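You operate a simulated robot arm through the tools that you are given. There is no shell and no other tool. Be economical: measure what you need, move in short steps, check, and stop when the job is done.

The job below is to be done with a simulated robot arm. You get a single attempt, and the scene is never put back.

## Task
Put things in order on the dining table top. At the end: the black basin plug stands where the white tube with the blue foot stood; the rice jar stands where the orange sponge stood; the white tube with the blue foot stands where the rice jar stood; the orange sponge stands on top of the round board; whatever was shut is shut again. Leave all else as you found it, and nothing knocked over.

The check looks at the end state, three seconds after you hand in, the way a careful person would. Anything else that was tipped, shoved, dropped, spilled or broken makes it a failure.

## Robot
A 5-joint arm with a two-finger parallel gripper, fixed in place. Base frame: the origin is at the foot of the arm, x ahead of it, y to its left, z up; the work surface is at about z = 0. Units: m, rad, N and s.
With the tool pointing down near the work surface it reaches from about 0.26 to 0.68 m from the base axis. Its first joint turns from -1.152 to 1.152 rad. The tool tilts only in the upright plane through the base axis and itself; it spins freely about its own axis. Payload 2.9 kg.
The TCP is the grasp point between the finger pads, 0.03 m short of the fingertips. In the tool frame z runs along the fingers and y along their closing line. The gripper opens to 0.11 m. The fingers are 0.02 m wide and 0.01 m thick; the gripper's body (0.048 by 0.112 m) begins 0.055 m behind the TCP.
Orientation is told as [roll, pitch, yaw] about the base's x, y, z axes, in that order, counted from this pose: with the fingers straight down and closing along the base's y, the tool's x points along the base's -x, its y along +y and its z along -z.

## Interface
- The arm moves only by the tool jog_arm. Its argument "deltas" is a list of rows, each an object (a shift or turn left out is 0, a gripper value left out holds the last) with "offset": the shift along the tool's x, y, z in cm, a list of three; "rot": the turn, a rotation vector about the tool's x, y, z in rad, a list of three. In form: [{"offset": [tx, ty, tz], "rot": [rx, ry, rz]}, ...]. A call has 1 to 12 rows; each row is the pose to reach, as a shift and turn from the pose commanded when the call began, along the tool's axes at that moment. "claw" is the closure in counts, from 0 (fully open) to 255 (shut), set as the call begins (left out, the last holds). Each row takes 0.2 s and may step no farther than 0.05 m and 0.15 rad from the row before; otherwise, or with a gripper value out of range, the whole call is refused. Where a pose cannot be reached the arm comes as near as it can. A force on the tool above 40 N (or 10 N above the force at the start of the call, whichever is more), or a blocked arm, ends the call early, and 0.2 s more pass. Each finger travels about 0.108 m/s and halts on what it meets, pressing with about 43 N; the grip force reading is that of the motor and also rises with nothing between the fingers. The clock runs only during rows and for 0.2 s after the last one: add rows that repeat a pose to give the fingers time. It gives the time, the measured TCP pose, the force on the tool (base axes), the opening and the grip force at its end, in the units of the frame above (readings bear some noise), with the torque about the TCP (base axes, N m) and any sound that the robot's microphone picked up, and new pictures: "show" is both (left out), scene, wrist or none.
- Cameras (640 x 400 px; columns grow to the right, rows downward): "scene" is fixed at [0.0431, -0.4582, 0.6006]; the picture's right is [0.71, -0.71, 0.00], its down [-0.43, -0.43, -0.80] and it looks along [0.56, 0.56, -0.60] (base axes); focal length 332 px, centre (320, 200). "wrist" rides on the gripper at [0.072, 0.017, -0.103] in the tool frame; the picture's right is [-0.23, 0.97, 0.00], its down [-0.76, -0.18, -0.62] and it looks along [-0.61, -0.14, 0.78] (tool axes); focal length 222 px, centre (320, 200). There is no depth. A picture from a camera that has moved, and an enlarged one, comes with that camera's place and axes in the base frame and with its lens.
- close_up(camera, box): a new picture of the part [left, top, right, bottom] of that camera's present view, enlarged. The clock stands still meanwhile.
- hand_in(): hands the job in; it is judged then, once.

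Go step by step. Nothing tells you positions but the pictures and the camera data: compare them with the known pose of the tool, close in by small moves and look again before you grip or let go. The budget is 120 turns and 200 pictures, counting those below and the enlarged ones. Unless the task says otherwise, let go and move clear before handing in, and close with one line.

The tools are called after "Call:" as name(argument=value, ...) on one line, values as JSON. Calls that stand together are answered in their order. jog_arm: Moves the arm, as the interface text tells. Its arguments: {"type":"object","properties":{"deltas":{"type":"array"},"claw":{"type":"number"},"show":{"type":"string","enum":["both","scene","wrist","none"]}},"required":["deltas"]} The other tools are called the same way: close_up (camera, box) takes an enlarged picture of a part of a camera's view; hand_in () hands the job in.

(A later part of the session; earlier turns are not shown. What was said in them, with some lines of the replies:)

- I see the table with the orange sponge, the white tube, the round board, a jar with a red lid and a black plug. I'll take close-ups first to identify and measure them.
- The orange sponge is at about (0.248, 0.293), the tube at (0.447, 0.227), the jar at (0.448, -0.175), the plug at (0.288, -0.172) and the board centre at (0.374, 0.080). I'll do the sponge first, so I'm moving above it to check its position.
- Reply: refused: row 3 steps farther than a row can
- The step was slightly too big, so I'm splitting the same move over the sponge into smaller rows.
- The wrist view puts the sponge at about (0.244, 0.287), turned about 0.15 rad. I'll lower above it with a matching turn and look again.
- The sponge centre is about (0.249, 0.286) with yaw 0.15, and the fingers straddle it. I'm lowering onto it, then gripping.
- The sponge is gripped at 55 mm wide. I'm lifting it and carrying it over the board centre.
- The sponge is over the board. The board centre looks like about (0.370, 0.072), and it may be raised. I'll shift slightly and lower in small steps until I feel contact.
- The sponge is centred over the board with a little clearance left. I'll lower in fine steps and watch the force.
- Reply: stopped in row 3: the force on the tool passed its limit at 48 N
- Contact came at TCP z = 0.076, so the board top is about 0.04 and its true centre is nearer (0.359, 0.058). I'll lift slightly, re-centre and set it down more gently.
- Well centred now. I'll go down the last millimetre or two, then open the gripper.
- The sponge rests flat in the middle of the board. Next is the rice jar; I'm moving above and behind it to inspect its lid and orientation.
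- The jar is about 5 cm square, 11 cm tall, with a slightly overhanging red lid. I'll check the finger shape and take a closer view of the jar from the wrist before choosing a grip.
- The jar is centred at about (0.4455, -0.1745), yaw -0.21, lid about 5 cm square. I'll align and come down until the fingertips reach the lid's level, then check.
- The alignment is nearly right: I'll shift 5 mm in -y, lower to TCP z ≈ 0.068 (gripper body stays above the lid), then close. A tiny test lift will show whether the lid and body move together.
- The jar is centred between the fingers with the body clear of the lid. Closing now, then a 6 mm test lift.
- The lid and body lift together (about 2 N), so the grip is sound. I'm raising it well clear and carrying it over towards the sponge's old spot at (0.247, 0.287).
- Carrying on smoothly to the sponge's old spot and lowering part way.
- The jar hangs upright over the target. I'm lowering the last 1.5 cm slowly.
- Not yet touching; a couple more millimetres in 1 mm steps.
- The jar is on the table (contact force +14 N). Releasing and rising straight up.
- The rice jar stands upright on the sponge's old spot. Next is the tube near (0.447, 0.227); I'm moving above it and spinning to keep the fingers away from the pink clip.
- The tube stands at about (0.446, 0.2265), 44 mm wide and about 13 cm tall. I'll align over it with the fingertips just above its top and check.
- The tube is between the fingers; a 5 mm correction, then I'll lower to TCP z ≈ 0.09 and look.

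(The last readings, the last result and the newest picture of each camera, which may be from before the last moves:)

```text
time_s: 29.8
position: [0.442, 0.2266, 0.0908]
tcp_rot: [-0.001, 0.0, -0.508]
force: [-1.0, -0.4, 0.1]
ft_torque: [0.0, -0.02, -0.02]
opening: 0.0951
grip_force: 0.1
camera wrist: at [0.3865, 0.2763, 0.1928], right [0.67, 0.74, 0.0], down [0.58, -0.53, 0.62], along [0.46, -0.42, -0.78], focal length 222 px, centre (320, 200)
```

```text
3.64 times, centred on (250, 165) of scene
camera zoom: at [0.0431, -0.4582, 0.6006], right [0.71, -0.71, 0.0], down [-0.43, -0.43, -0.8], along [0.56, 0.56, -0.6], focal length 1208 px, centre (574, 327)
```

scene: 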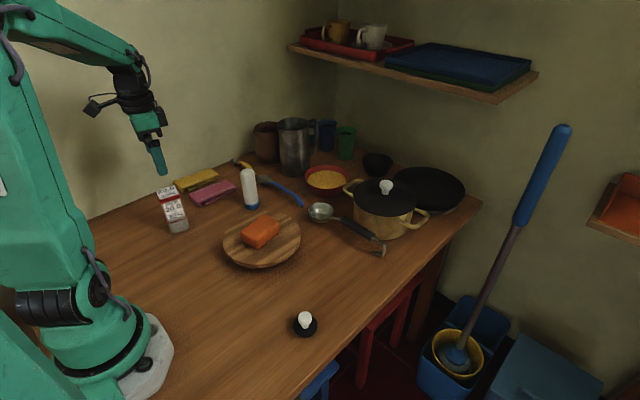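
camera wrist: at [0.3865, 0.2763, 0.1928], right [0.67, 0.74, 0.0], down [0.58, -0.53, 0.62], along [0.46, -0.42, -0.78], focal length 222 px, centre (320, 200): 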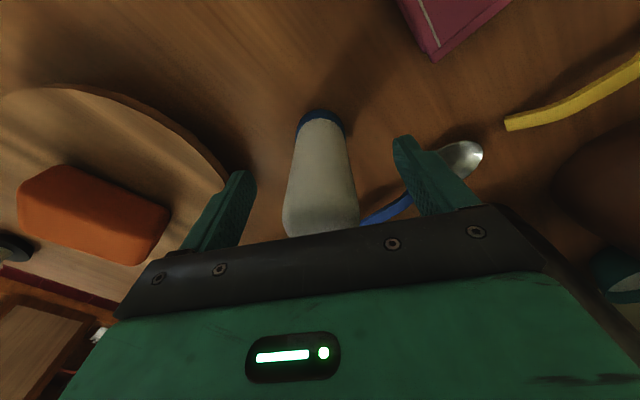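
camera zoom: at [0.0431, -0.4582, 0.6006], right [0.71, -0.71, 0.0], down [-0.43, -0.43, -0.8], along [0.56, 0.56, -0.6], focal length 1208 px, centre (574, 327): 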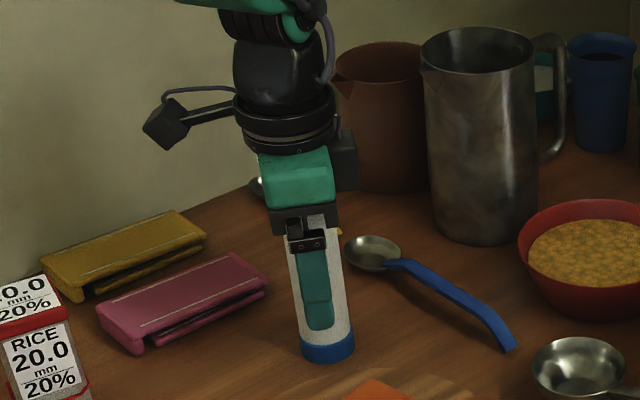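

Tube centred between the fingers. Closing on it and doing a small test lift.

Call:
jog_arm(deltas=[{"offset": [0, 0, 0]}, {"offset": [0, 0, 0]}, {"offset": [0, 0, 0]}, {"offset": [0, 0, 0]}], claw=170, show="wrist")

Call:
jog_arm(deltas=[{"offset": [0, 0, -0.5]}, {"offset": [0, 0, -1]}, {"offset": [0, 0, -1]}], show="none")

Call:
close_up(camera="scene", box=[200, 110, 300, 220])

```text
time_s: 30.8
position: [0.4414, 0.2275, 0.089]
tcp_rot: [0.0, 0.001, -0.508]
force: [-0.3, -0.3, -0.2]
ft_torque: [-0.01, -0.01, -0.02]
opening: 0.0383
grip_force: 42.9
camera wrist: at [0.3866, 0.2762, 0.1931], right [0.67, 0.74, 0.0], down [0.58, -0.53, 0.62], along [0.46, -0.42, -0.78], focal length 222 px, centre (320, 200)
```

wrist: 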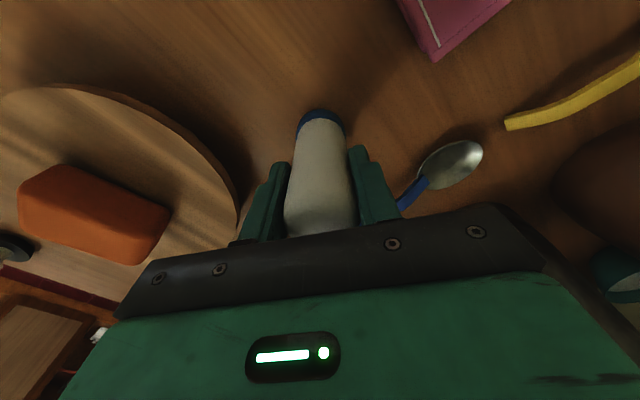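

```text
time_s: 31.6
position: [0.4429, 0.2264, 0.0992]
tcp_rot: [0.001, -0.002, -0.509]
force: [0.1, 0.1, -0.6]
ft_torque: [0.05, 0.03, -0.01]
opening: 0.0382
grip_force: 42.4
```

```text
3.64 times, centred on (250, 165) of scene
camera zoom: at [0.0431, -0.4582, 0.6006], right [0.71, -0.71, 0.0], down [-0.43, -0.43, -0.8], along [0.56, 0.56, -0.6], focal length 1208 px, centre (574, 327)
```

zoom: 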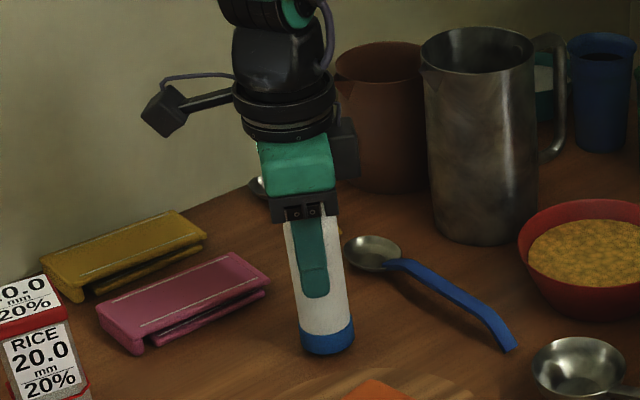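

The tube is held and lifts cleanly. I'm raising it high and carrying it across to the jar's old spot at (0.445, -0.177).

Call:
jog_arm(deltas=[{"offset": [0, 0, -4]}, {"offset": [0, 0, -8]}, {"offset": [0, 0, -12]}, {"offset": [-2.18, -3.92, -12]}, {"offset": [-4.36, -7.83, -12]}, {"offset": [-6.54, -11.75, -12]}, {"offset": [-8.72, -15.67, -12]}, {"offset": [-10.9, -19.6, -12]}, {"offset": [-13.1, -23.5, -12]}, {"offset": [-15.3, -27.4, -12]}, {"offset": [-17.5, -31.3, -12]}, {"offset": [-19.63, -35.25, -12]}], show="scene")

```text
time_s: 34.2
position: [0.4423, -0.1755, 0.2185]
tcp_rot: [-0.001, 0.001, -0.508]
force: [-0.6, -0.3, -1.8]
ft_torque: [0.01, 0.02, -0.02]
opening: 0.0381
grip_force: 42.5
```

scene: 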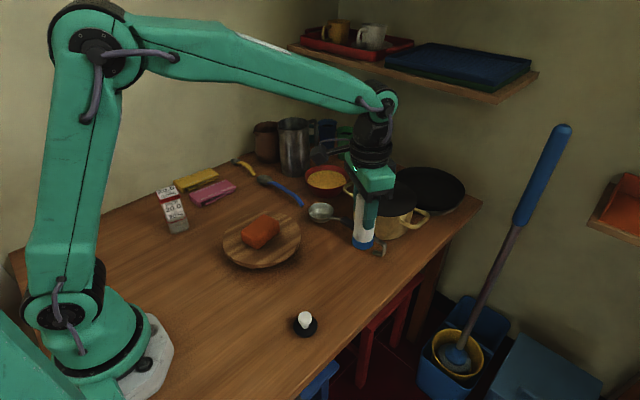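

The tube hangs over the jar's old spot. Lowering to about 1 cm above the table.

Call:
jog_arm(deltas=[{"offset": [0, 0, 4]}, {"offset": [0, 0, 8]}, {"offset": [0, 0, 11]}, {"offset": [0, 0, 12]}, {"offset": [0, 0, 12]}], show="wrist")

Call:
close_up(camera="scene", box=[310, 200, 420, 310])

```text
time_s: 35.4
position: [0.4417, -0.1772, 0.0994]
tcp_rot: [0.0, -0.002, -0.508]
force: [0.6, 0.8, -1.7]
ft_torque: [0.0, 0.0, -0.02]
opening: 0.038
grip_force: 43.0
camera wrist: at [0.3864, -0.1277, 0.2022], right [0.67, 0.74, 0.0], down [0.58, -0.53, 0.62], along [0.46, -0.42, -0.78], focal length 222 px, centre (320, 200)
```

wrist: 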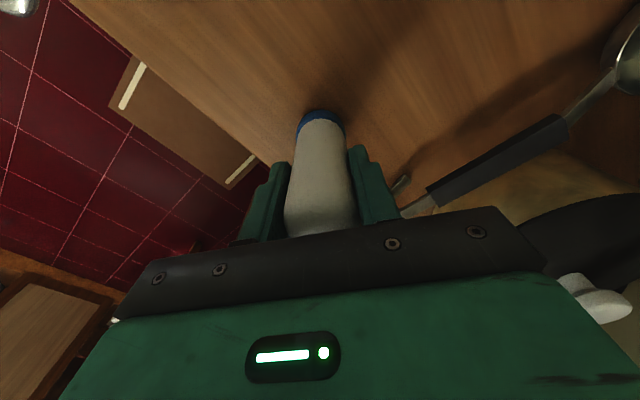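

```text
3.64 times, centred on (365, 255) of scene
camera zoom: at [0.0431, -0.4582, 0.6006], right [0.71, -0.71, 0.0], down [-0.43, -0.43, -0.8], along [0.56, 0.56, -0.6], focal length 1208 px, centre (156, 0)
```

zoom: 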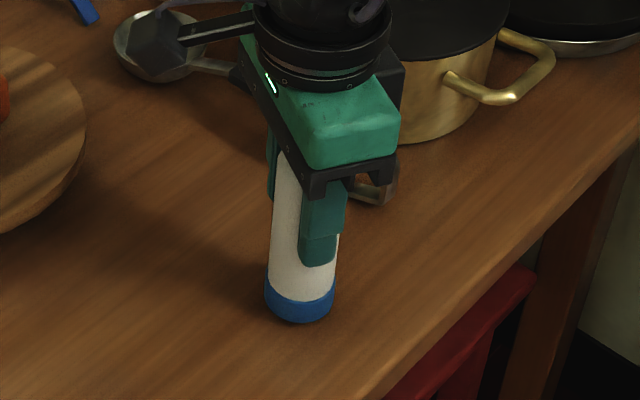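

The spot looks right and nothing is nearby. Lowering the last centimetre gently.

Call:
jog_arm(deltas=[{"offset": [0, 0, 0.5]}, {"offset": [0, 0, 0.85]}, {"offset": [0, 0, 0.95]}, {"offset": [0, 0, 1.03]}, {"offset": [0, 0, 1.1]}, {"offset": [0, 0, 1.1]}], show="none")

```text
time_s: 36.8
position: [0.4432, -0.1777, 0.0905]
tcp_rot: [-0.001, -0.004, -0.508]
force: [-2.9, 2.6, 24.9]
ft_torque: [0.21, 0.32, 0.18]
opening: 0.0378
grip_force: 43.1
```

The tube is down with 25 N of contact. I'll ease up slightly, release and rise.

Call:
jog_arm(deltas=[{"offset": [0, 0, -0.08]}, {"offset": [0, 0, -0.08]}], show="none")

Call:
jog_arm(deltas=[{"offset": [0, 0, 0]}, {"offset": [0, 0, 0]}, {"offset": [0, 0, 0]}, {"offset": [0, 0, 0]}], claw=30, show="none")

Call:
jog_arm(deltas=[{"offset": [0, 0, -4]}, {"offset": [0, 0, -8]}, {"offset": [0, 0, -12]}, {"offset": [0, 0, -15]}, {"offset": [0, 0, -15]}])

Call:
close_up(camera="scene", box=[270, 200, 430, 350])

```text
time_s: 37.4
position: [0.4431, -0.177, 0.0904]
tcp_rot: [0.0, -0.006, -0.507]
force: [5.8, 1.6, 17.9]
ft_torque: [-0.01, -0.41, 0.11]
opening: 0.038
grip_force: 43.4
```

```text
time_s: 38.4
position: [0.4403, -0.1779, 0.0878]
tcp_rot: [0.001, -0.001, -0.507]
force: [-0.3, 0.0, -0.3]
ft_torque: [0.02, -0.02, -0.02]
opening: 0.0969
grip_force: 0.1
```

```text
time_s: 39.6
position: [0.4394, -0.1789, 0.238]
tcp_rot: [0.0, -0.001, -0.507]
force: [-0.3, -0.4, -0.7]
ft_torque: [0.02, 0.02, 0.0]
opening: 0.097
grip_force: 0.1
camera wrist: at [0.3841, -0.1301, 0.3408], right [0.67, 0.74, 0.0], down [0.58, -0.53, 0.62], along [0.46, -0.42, -0.78], focal length 222 px, centre (320, 200)
```

scene: 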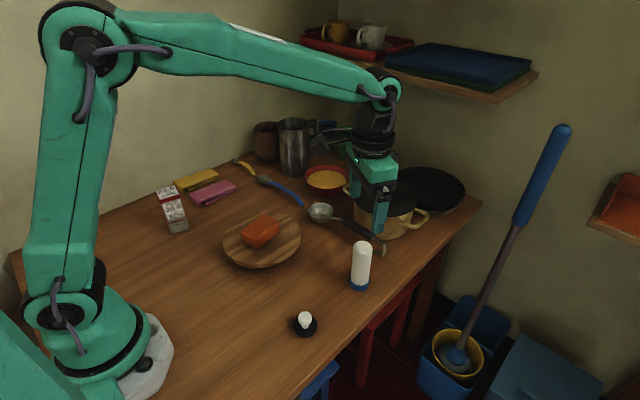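
wrist: 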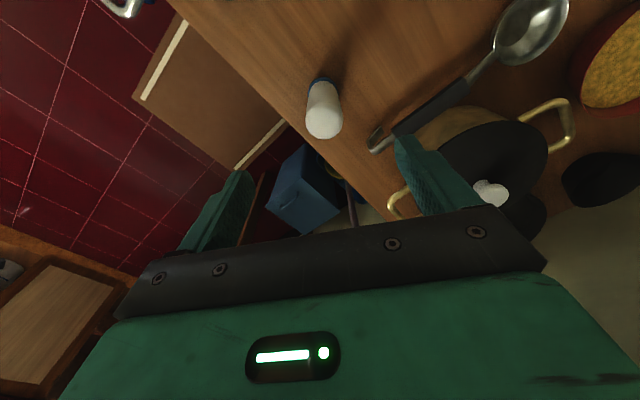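

```text
2.67 times, centred on (350, 275) of scene
camera zoom: at [0.0431, -0.4582, 0.6006], right [0.71, -0.71, 0.0], down [-0.43, -0.43, -0.8], along [0.56, 0.56, -0.6], focal length 886 px, centre (240, 0)
```

zoom: 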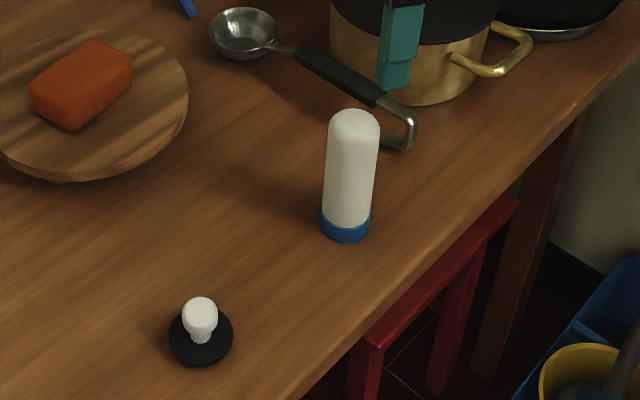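

The tube stands upright where the jar was. Last is the plug at about (0.288, -0.172); I'm moving above it.

Call:
jog_arm(deltas=[{"offset": [4, -2, 0]}, {"offset": [8, -4, 0]}, {"offset": [11.5, -5.7, 2]}, {"offset": [13.5, -6.7, 5]}, {"offset": [13.5, -6.7, 9]}, {"offset": [13.5, -6.7, 10]}, {"offset": [13.5, -6.7, 10]}], show="wrist")

Call:
close_up(camera="scene", box=[260, 260, 360, 350])

Call:
close_up(camera="wrist", box=[220, 60, 420, 200])

```text
time_s: 41.2
position: [0.2927, -0.1703, 0.1399]
tcp_rot: [-0.001, -0.001, -0.508]
force: [0.6, 0.6, -0.5]
ft_torque: [-0.02, 0.0, 0.0]
opening: 0.097
grip_force: 0.1
camera wrist: at [0.2362, -0.1202, 0.2419], right [0.67, 0.74, 0.0], down [0.58, -0.53, 0.62], along [0.46, -0.42, -0.78], focal length 222 px, centre (320, 200)
```

wrist: 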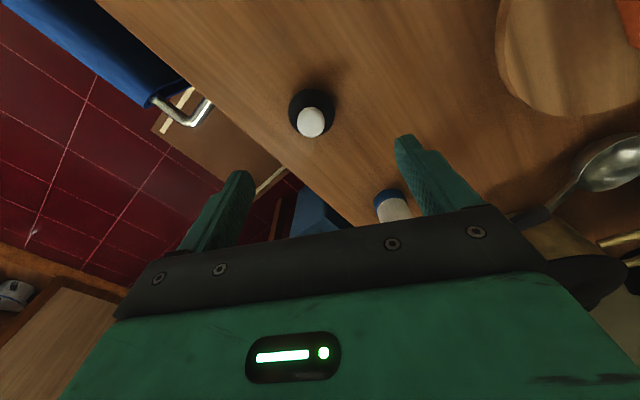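

```text
4.44 times, centred on (310, 305) of scene
camera zoom: at [0.0431, -0.4582, 0.6006], right [0.71, -0.71, 0.0], down [-0.43, -0.43, -0.8], along [0.56, 0.56, -0.6], focal length 1476 px, centre (364, -267)
```

zoom: 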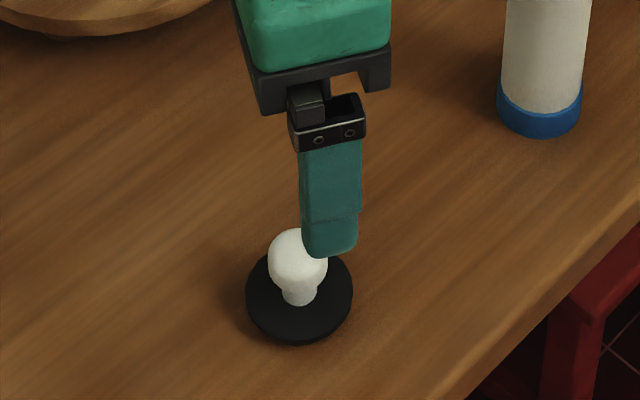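

```text
2.86 times, centred on (320, 130) of wrist
camera zoom: at [0.2362, -0.1202, 0.2419], right [0.67, 0.74, 0.0], down [0.58, -0.53, 0.62], along [0.46, -0.42, -0.78], focal length 635 px, centre (320, 400)
```

zoom: 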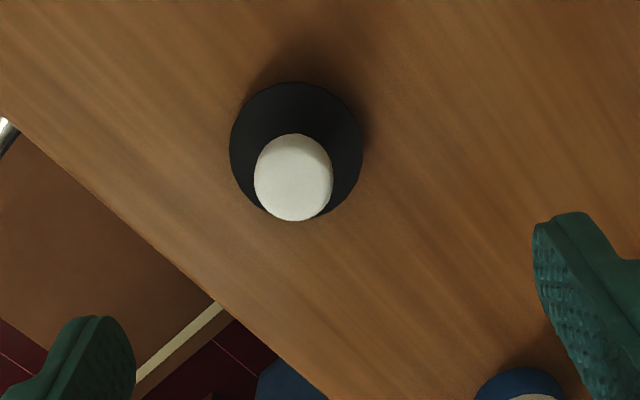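

The plug's disc is about 48 mm across at (0.286, -0.1735), with a knob 26 mm wide and about 4 cm tall. I'm aligning and lowering so the fingertips are just above knob height.

Call:
jog_arm(deltas=[{"offset": [0.43, -0.61, 2]}, {"offset": [0.43, -0.61, 5]}, {"offset": [0.43, -0.61, 6]}, {"offset": [0.43, -0.61, 6]}], claw=100, show="wrist")

Call:
close_up(camera="scene", box=[260, 260, 360, 350])

```text
time_s: 42.2
position: [0.2839, -0.1733, 0.078]
tcp_rot: [0.001, 0.0, -0.508]
force: [0.1, 0.1, 0.6]
ft_torque: [0.0, -0.02, -0.02]
opening: 0.0671
grip_force: 0.0
camera wrist: at [0.2285, -0.1239, 0.1816], right [0.67, 0.74, 0.0], down [0.58, -0.53, 0.62], along [0.46, -0.42, -0.78], focal length 222 px, centre (320, 200)
```

wrist: 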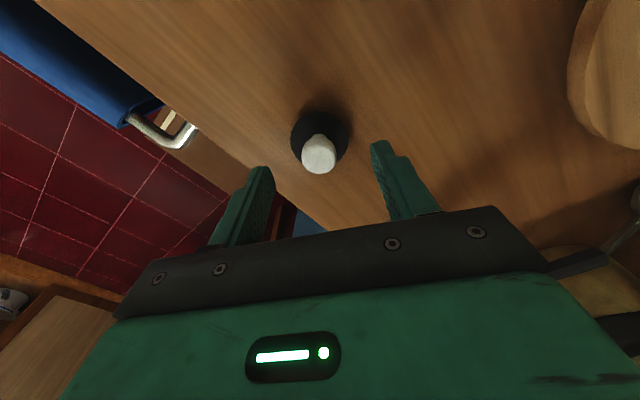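

```text
4.44 times, centred on (310, 305) of scene
camera zoom: at [0.0431, -0.4582, 0.6006], right [0.71, -0.71, 0.0], down [-0.43, -0.43, -0.8], along [0.56, 0.56, -0.6], focal length 1476 px, centre (364, -267)
```

zoom: 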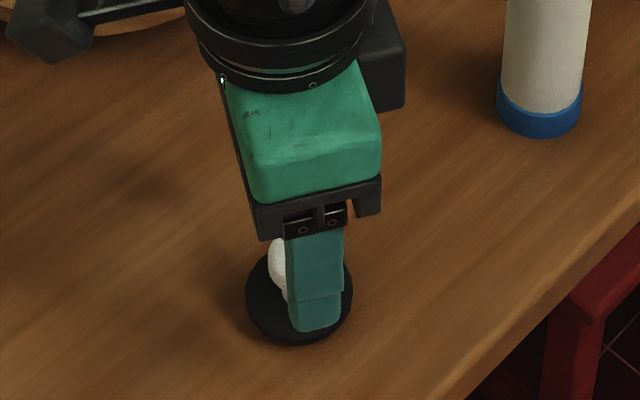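

The knob is centred between the fingers. Lowering to TCP z ≈ 0.046 (tips above the disc) and closing.

Call:
jog_arm(deltas=[{"offset": [0, 0, 1.6]}, {"offset": [0, 0, 3.1]}, {"offset": [0, 0, 3.1]}], show="wrist")

Call:
jog_arm(deltas=[{"offset": [0, 0, 0]}, {"offset": [0, 0, 0]}, {"offset": [0, 0, 0]}], claw=215, show="wrist")

Call:
jog_arm(deltas=[{"offset": [0, 0, -1]}, {"offset": [0, 0, -2]}, {"offset": [0, 0, -2]}], show="none")

Call:
close_up(camera="scene", box=[260, 260, 360, 350])

```text
time_s: 43.0
position: [0.2842, -0.1723, 0.0479]
tcp_rot: [0.002, 0.0, -0.507]
force: [-0.2, 0.6, 0.0]
ft_torque: [-0.01, 0.01, 0.0]
opening: 0.0669
grip_force: 0.1
camera wrist: at [0.2287, -0.1235, 0.1508], right [0.67, 0.74, 0.0], down [0.58, -0.53, 0.62], along [0.46, -0.42, -0.78], focal length 222 px, centre (320, 200)
```

wrist: 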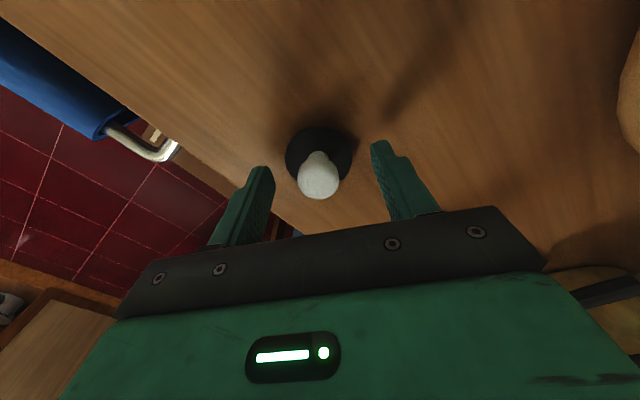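

```text
time_s: 43.8
position: [0.286, -0.1722, 0.0483]
tcp_rot: [0.0, -0.001, -0.508]
force: [0.3, -1.3, -0.5]
ft_torque: [-0.01, -0.02, -0.02]
opening: 0.0241
grip_force: 43.3
camera wrist: at [0.2288, -0.1235, 0.1509], right [0.67, 0.74, 0.0], down [0.58, -0.53, 0.62], along [0.46, -0.42, -0.78], focal length 222 px, centre (320, 200)
```

wrist: 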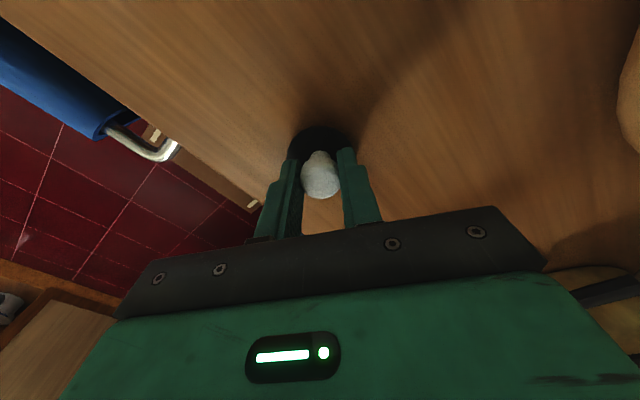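

```text
time_s: 44.6
position: [0.2847, -0.1737, 0.0684]
tcp_rot: [0.0, 0.0, -0.509]
force: [0.2, 0.1, -0.3]
ft_torque: [-0.01, -0.01, -0.02]
opening: 0.024
grip_force: 43.3
```

```text
4.44 times, centred on (310, 305) of scene
camera zoom: at [0.0431, -0.4582, 0.6006], right [0.71, -0.71, 0.0], down [-0.43, -0.43, -0.8], along [0.56, 0.56, -0.6], focal length 1476 px, centre (364, -267)
```

zoom: 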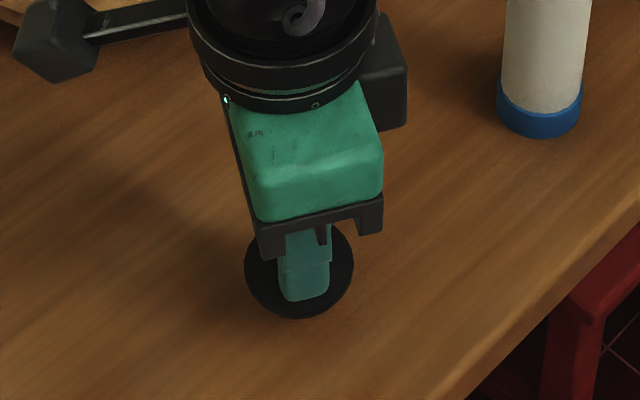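

The plug hangs level from the knob. I'm raising it and carrying it over the board to the tube's old spot at (0.445, 0.227).

Call:
jog_arm(deltas=[{"offset": [0, 0, -4]}, {"offset": [0, 0, -8]}, {"offset": [0, 0, -12]}, {"offset": [0.62, 4.75, -12]}, {"offset": [1.24, 9.5, -12]}, {"offset": [1.86, 14.25, -12]}, {"offset": [2.48, 19, -12]}, {"offset": [3.1, 23.75, -12]}, {"offset": [3.72, 28.5, -12]}, {"offset": [4.34, 33.25, -12]}, {"offset": [4.96, 38, -12]}, {"offset": [5.6, 42.7, -12]}], show="scene")

```text
time_s: 47.2
position: [0.4424, 0.2247, 0.1887]
tcp_rot: [0.0, 0.001, -0.508]
force: [0.3, 0.8, -0.3]
ft_torque: [-0.02, 0.02, 0.0]
opening: 0.024
grip_force: 43.0
```

scene: 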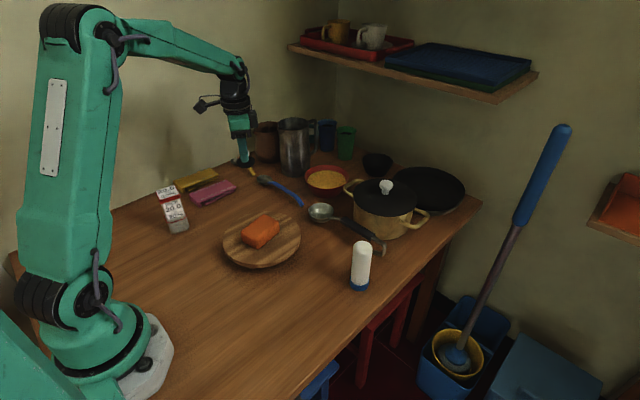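

Over the tube's old spot. Lowering to about 1.5 cm above the table.

Call:
jog_arm(deltas=[{"offset": [-0.1, 0.25, 4]}, {"offset": [-0.1, 0.25, 8]}, {"offset": [-0.1, 0.25, 11.5]}, {"offset": [-0.1, 0.25, 12.6]}, {"offset": [-0.1, 0.25, 12.6]}], show="wrist")

Call:
close_up(camera="scene", box=[200, 130, 300, 220])

```text
time_s: 48.4
position: [0.445, 0.2282, 0.0631]
tcp_rot: [0.0, -0.001, -0.51]
force: [0.1, -0.6, -0.6]
ft_torque: [-0.01, 0.01, 0.01]
opening: 0.0238
grip_force: 42.8
camera wrist: at [0.3894, 0.2777, 0.1664], right [0.67, 0.74, 0.0], down [0.58, -0.53, 0.62], along [0.46, -0.42, -0.78], focal length 222 px, centre (320, 200)
```

wrist: 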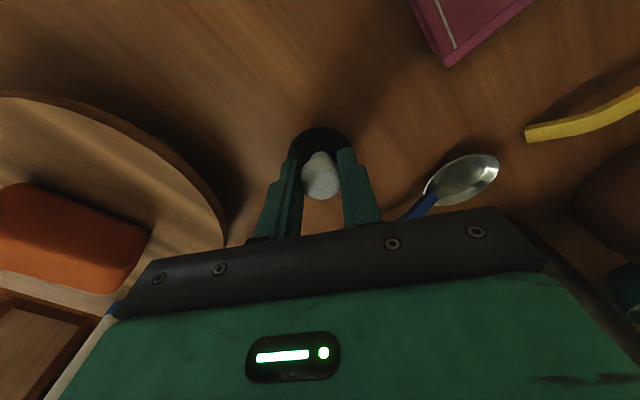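

```text
4.44 times, centred on (250, 175) of scene
camera zoom: at [0.0431, -0.4582, 0.6006], right [0.71, -0.71, 0.0], down [-0.43, -0.43, -0.8], along [0.56, 0.56, -0.6], focal length 1476 px, centre (631, 311)
```

zoom: 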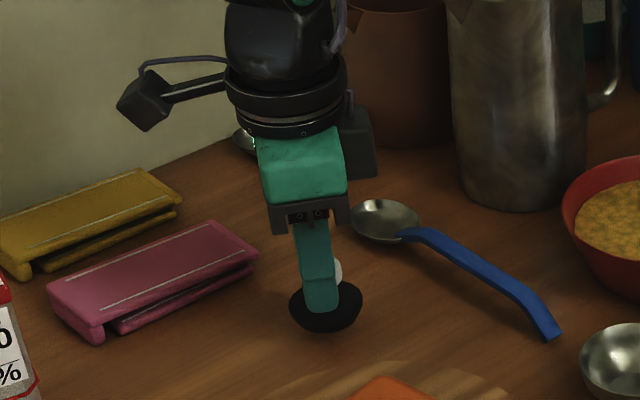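

Position matches. Lowering the last 1.5 cm gently to contact.

Call:
jog_arm(deltas=[{"offset": [0, 0, 0.7]}, {"offset": [0, 0, 1.2]}, {"offset": [0, 0, 1.4]}, {"offset": [0, 0, 1.5]}, {"offset": [0, 0, 1.56]}, {"offset": [0, 0, 1.56]}], show="none")

```text
time_s: 49.8
position: [0.4457, 0.2295, 0.0485]
tcp_rot: [0.001, 0.0, -0.507]
force: [-3.0, -5.9, 9.2]
ft_torque: [-0.18, 0.13, -0.02]
opening: 0.024
grip_force: 42.8
```

The plug is on the table. Releasing and rising clear.

Call:
jog_arm(deltas=[{"offset": [0, 0, 0]}, {"offset": [0, 0, 0]}, {"offset": [0, 0, 0]}, {"offset": [0, 0, 0]}], claw=100, show="none")

Call:
jog_arm(deltas=[{"offset": [0, 0, -4]}, {"offset": [0, 0, -8]}, {"offset": [0, 0, -12]}, {"offset": [0, 0, -16]}, {"offset": [0, 0, -20]}, {"offset": [0, 0, -24]}, {"offset": [0, 0, -24]}])

Call:
close_up(camera="scene", box=[130, 130, 330, 280])

Call:
close_up(camera="scene", box=[280, 130, 480, 330])

```text
time_s: 50.8
position: [0.446, 0.2284, 0.0476]
tcp_rot: [0.002, 0.0, -0.508]
force: [-0.6, 0.8, 0.7]
ft_torque: [-0.01, 0.01, -0.03]
opening: 0.067
grip_force: 0.0
```

```text
time_s: 52.4
position: [0.4442, 0.2302, 0.287]
tcp_rot: [0.0, 0.001, -0.508]
force: [0.0, -0.8, -0.7]
ft_torque: [0.0, 0.03, 0.01]
opening: 0.0668
grip_force: 0.0
camera wrist: at [0.3891, 0.2787, 0.3894], right [0.67, 0.74, 0.0], down [0.58, -0.53, 0.62], along [0.46, -0.42, -0.78], focal length 222 px, centre (320, 200)
```

scene: 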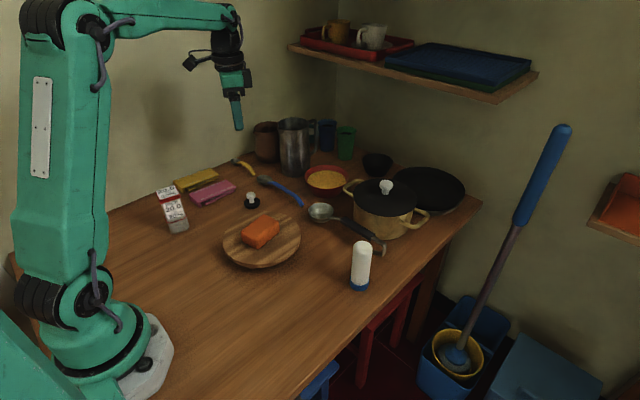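
wrist: 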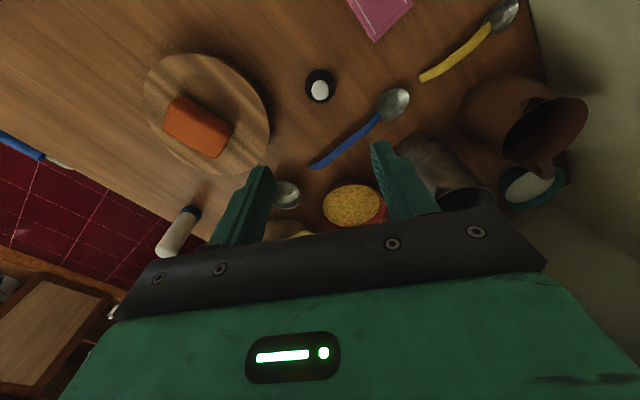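

```text
2.67 times, centred on (230, 205) of scene
camera zoom: at [0.0431, -0.4582, 0.6006], right [0.71, -0.71, 0.0], down [-0.43, -0.43, -0.8], along [0.56, 0.56, -0.6], focal length 886 px, centre (560, 187)
```

zoom: 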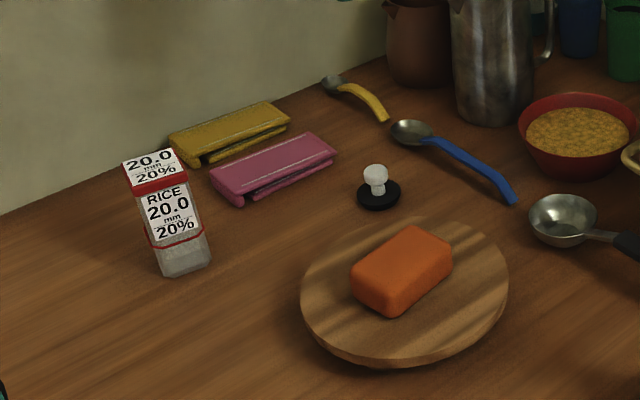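

```text
2.00 times, centred on (380, 230) of scene
camera zoom: at [0.0431, -0.4582, 0.6006], right [0.71, -0.71, 0.0], down [-0.43, -0.43, -0.8], along [0.56, 0.56, -0.6], focal length 664 px, centre (200, 140)
```

zoom: 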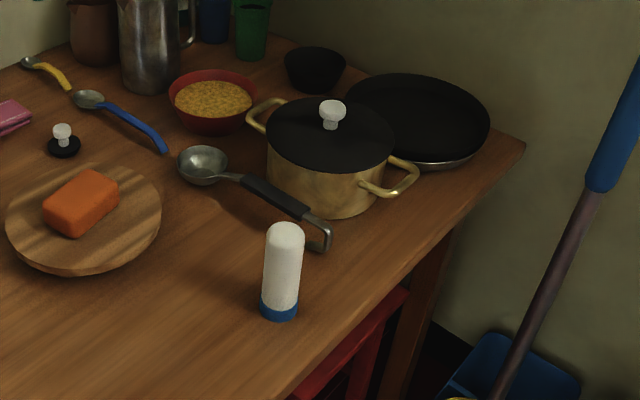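

All four items stand where they should, upright, and the jar is still shut. Everything else looks undisturbed and the arm is clear, so I'm handing in.

Call:
hand_in()

```text
The job is handed in.
```

The plug, rice jar, tube and sponge are each in their required places; the jar stayed shut, nothing was knocked over, and the job is handed in.
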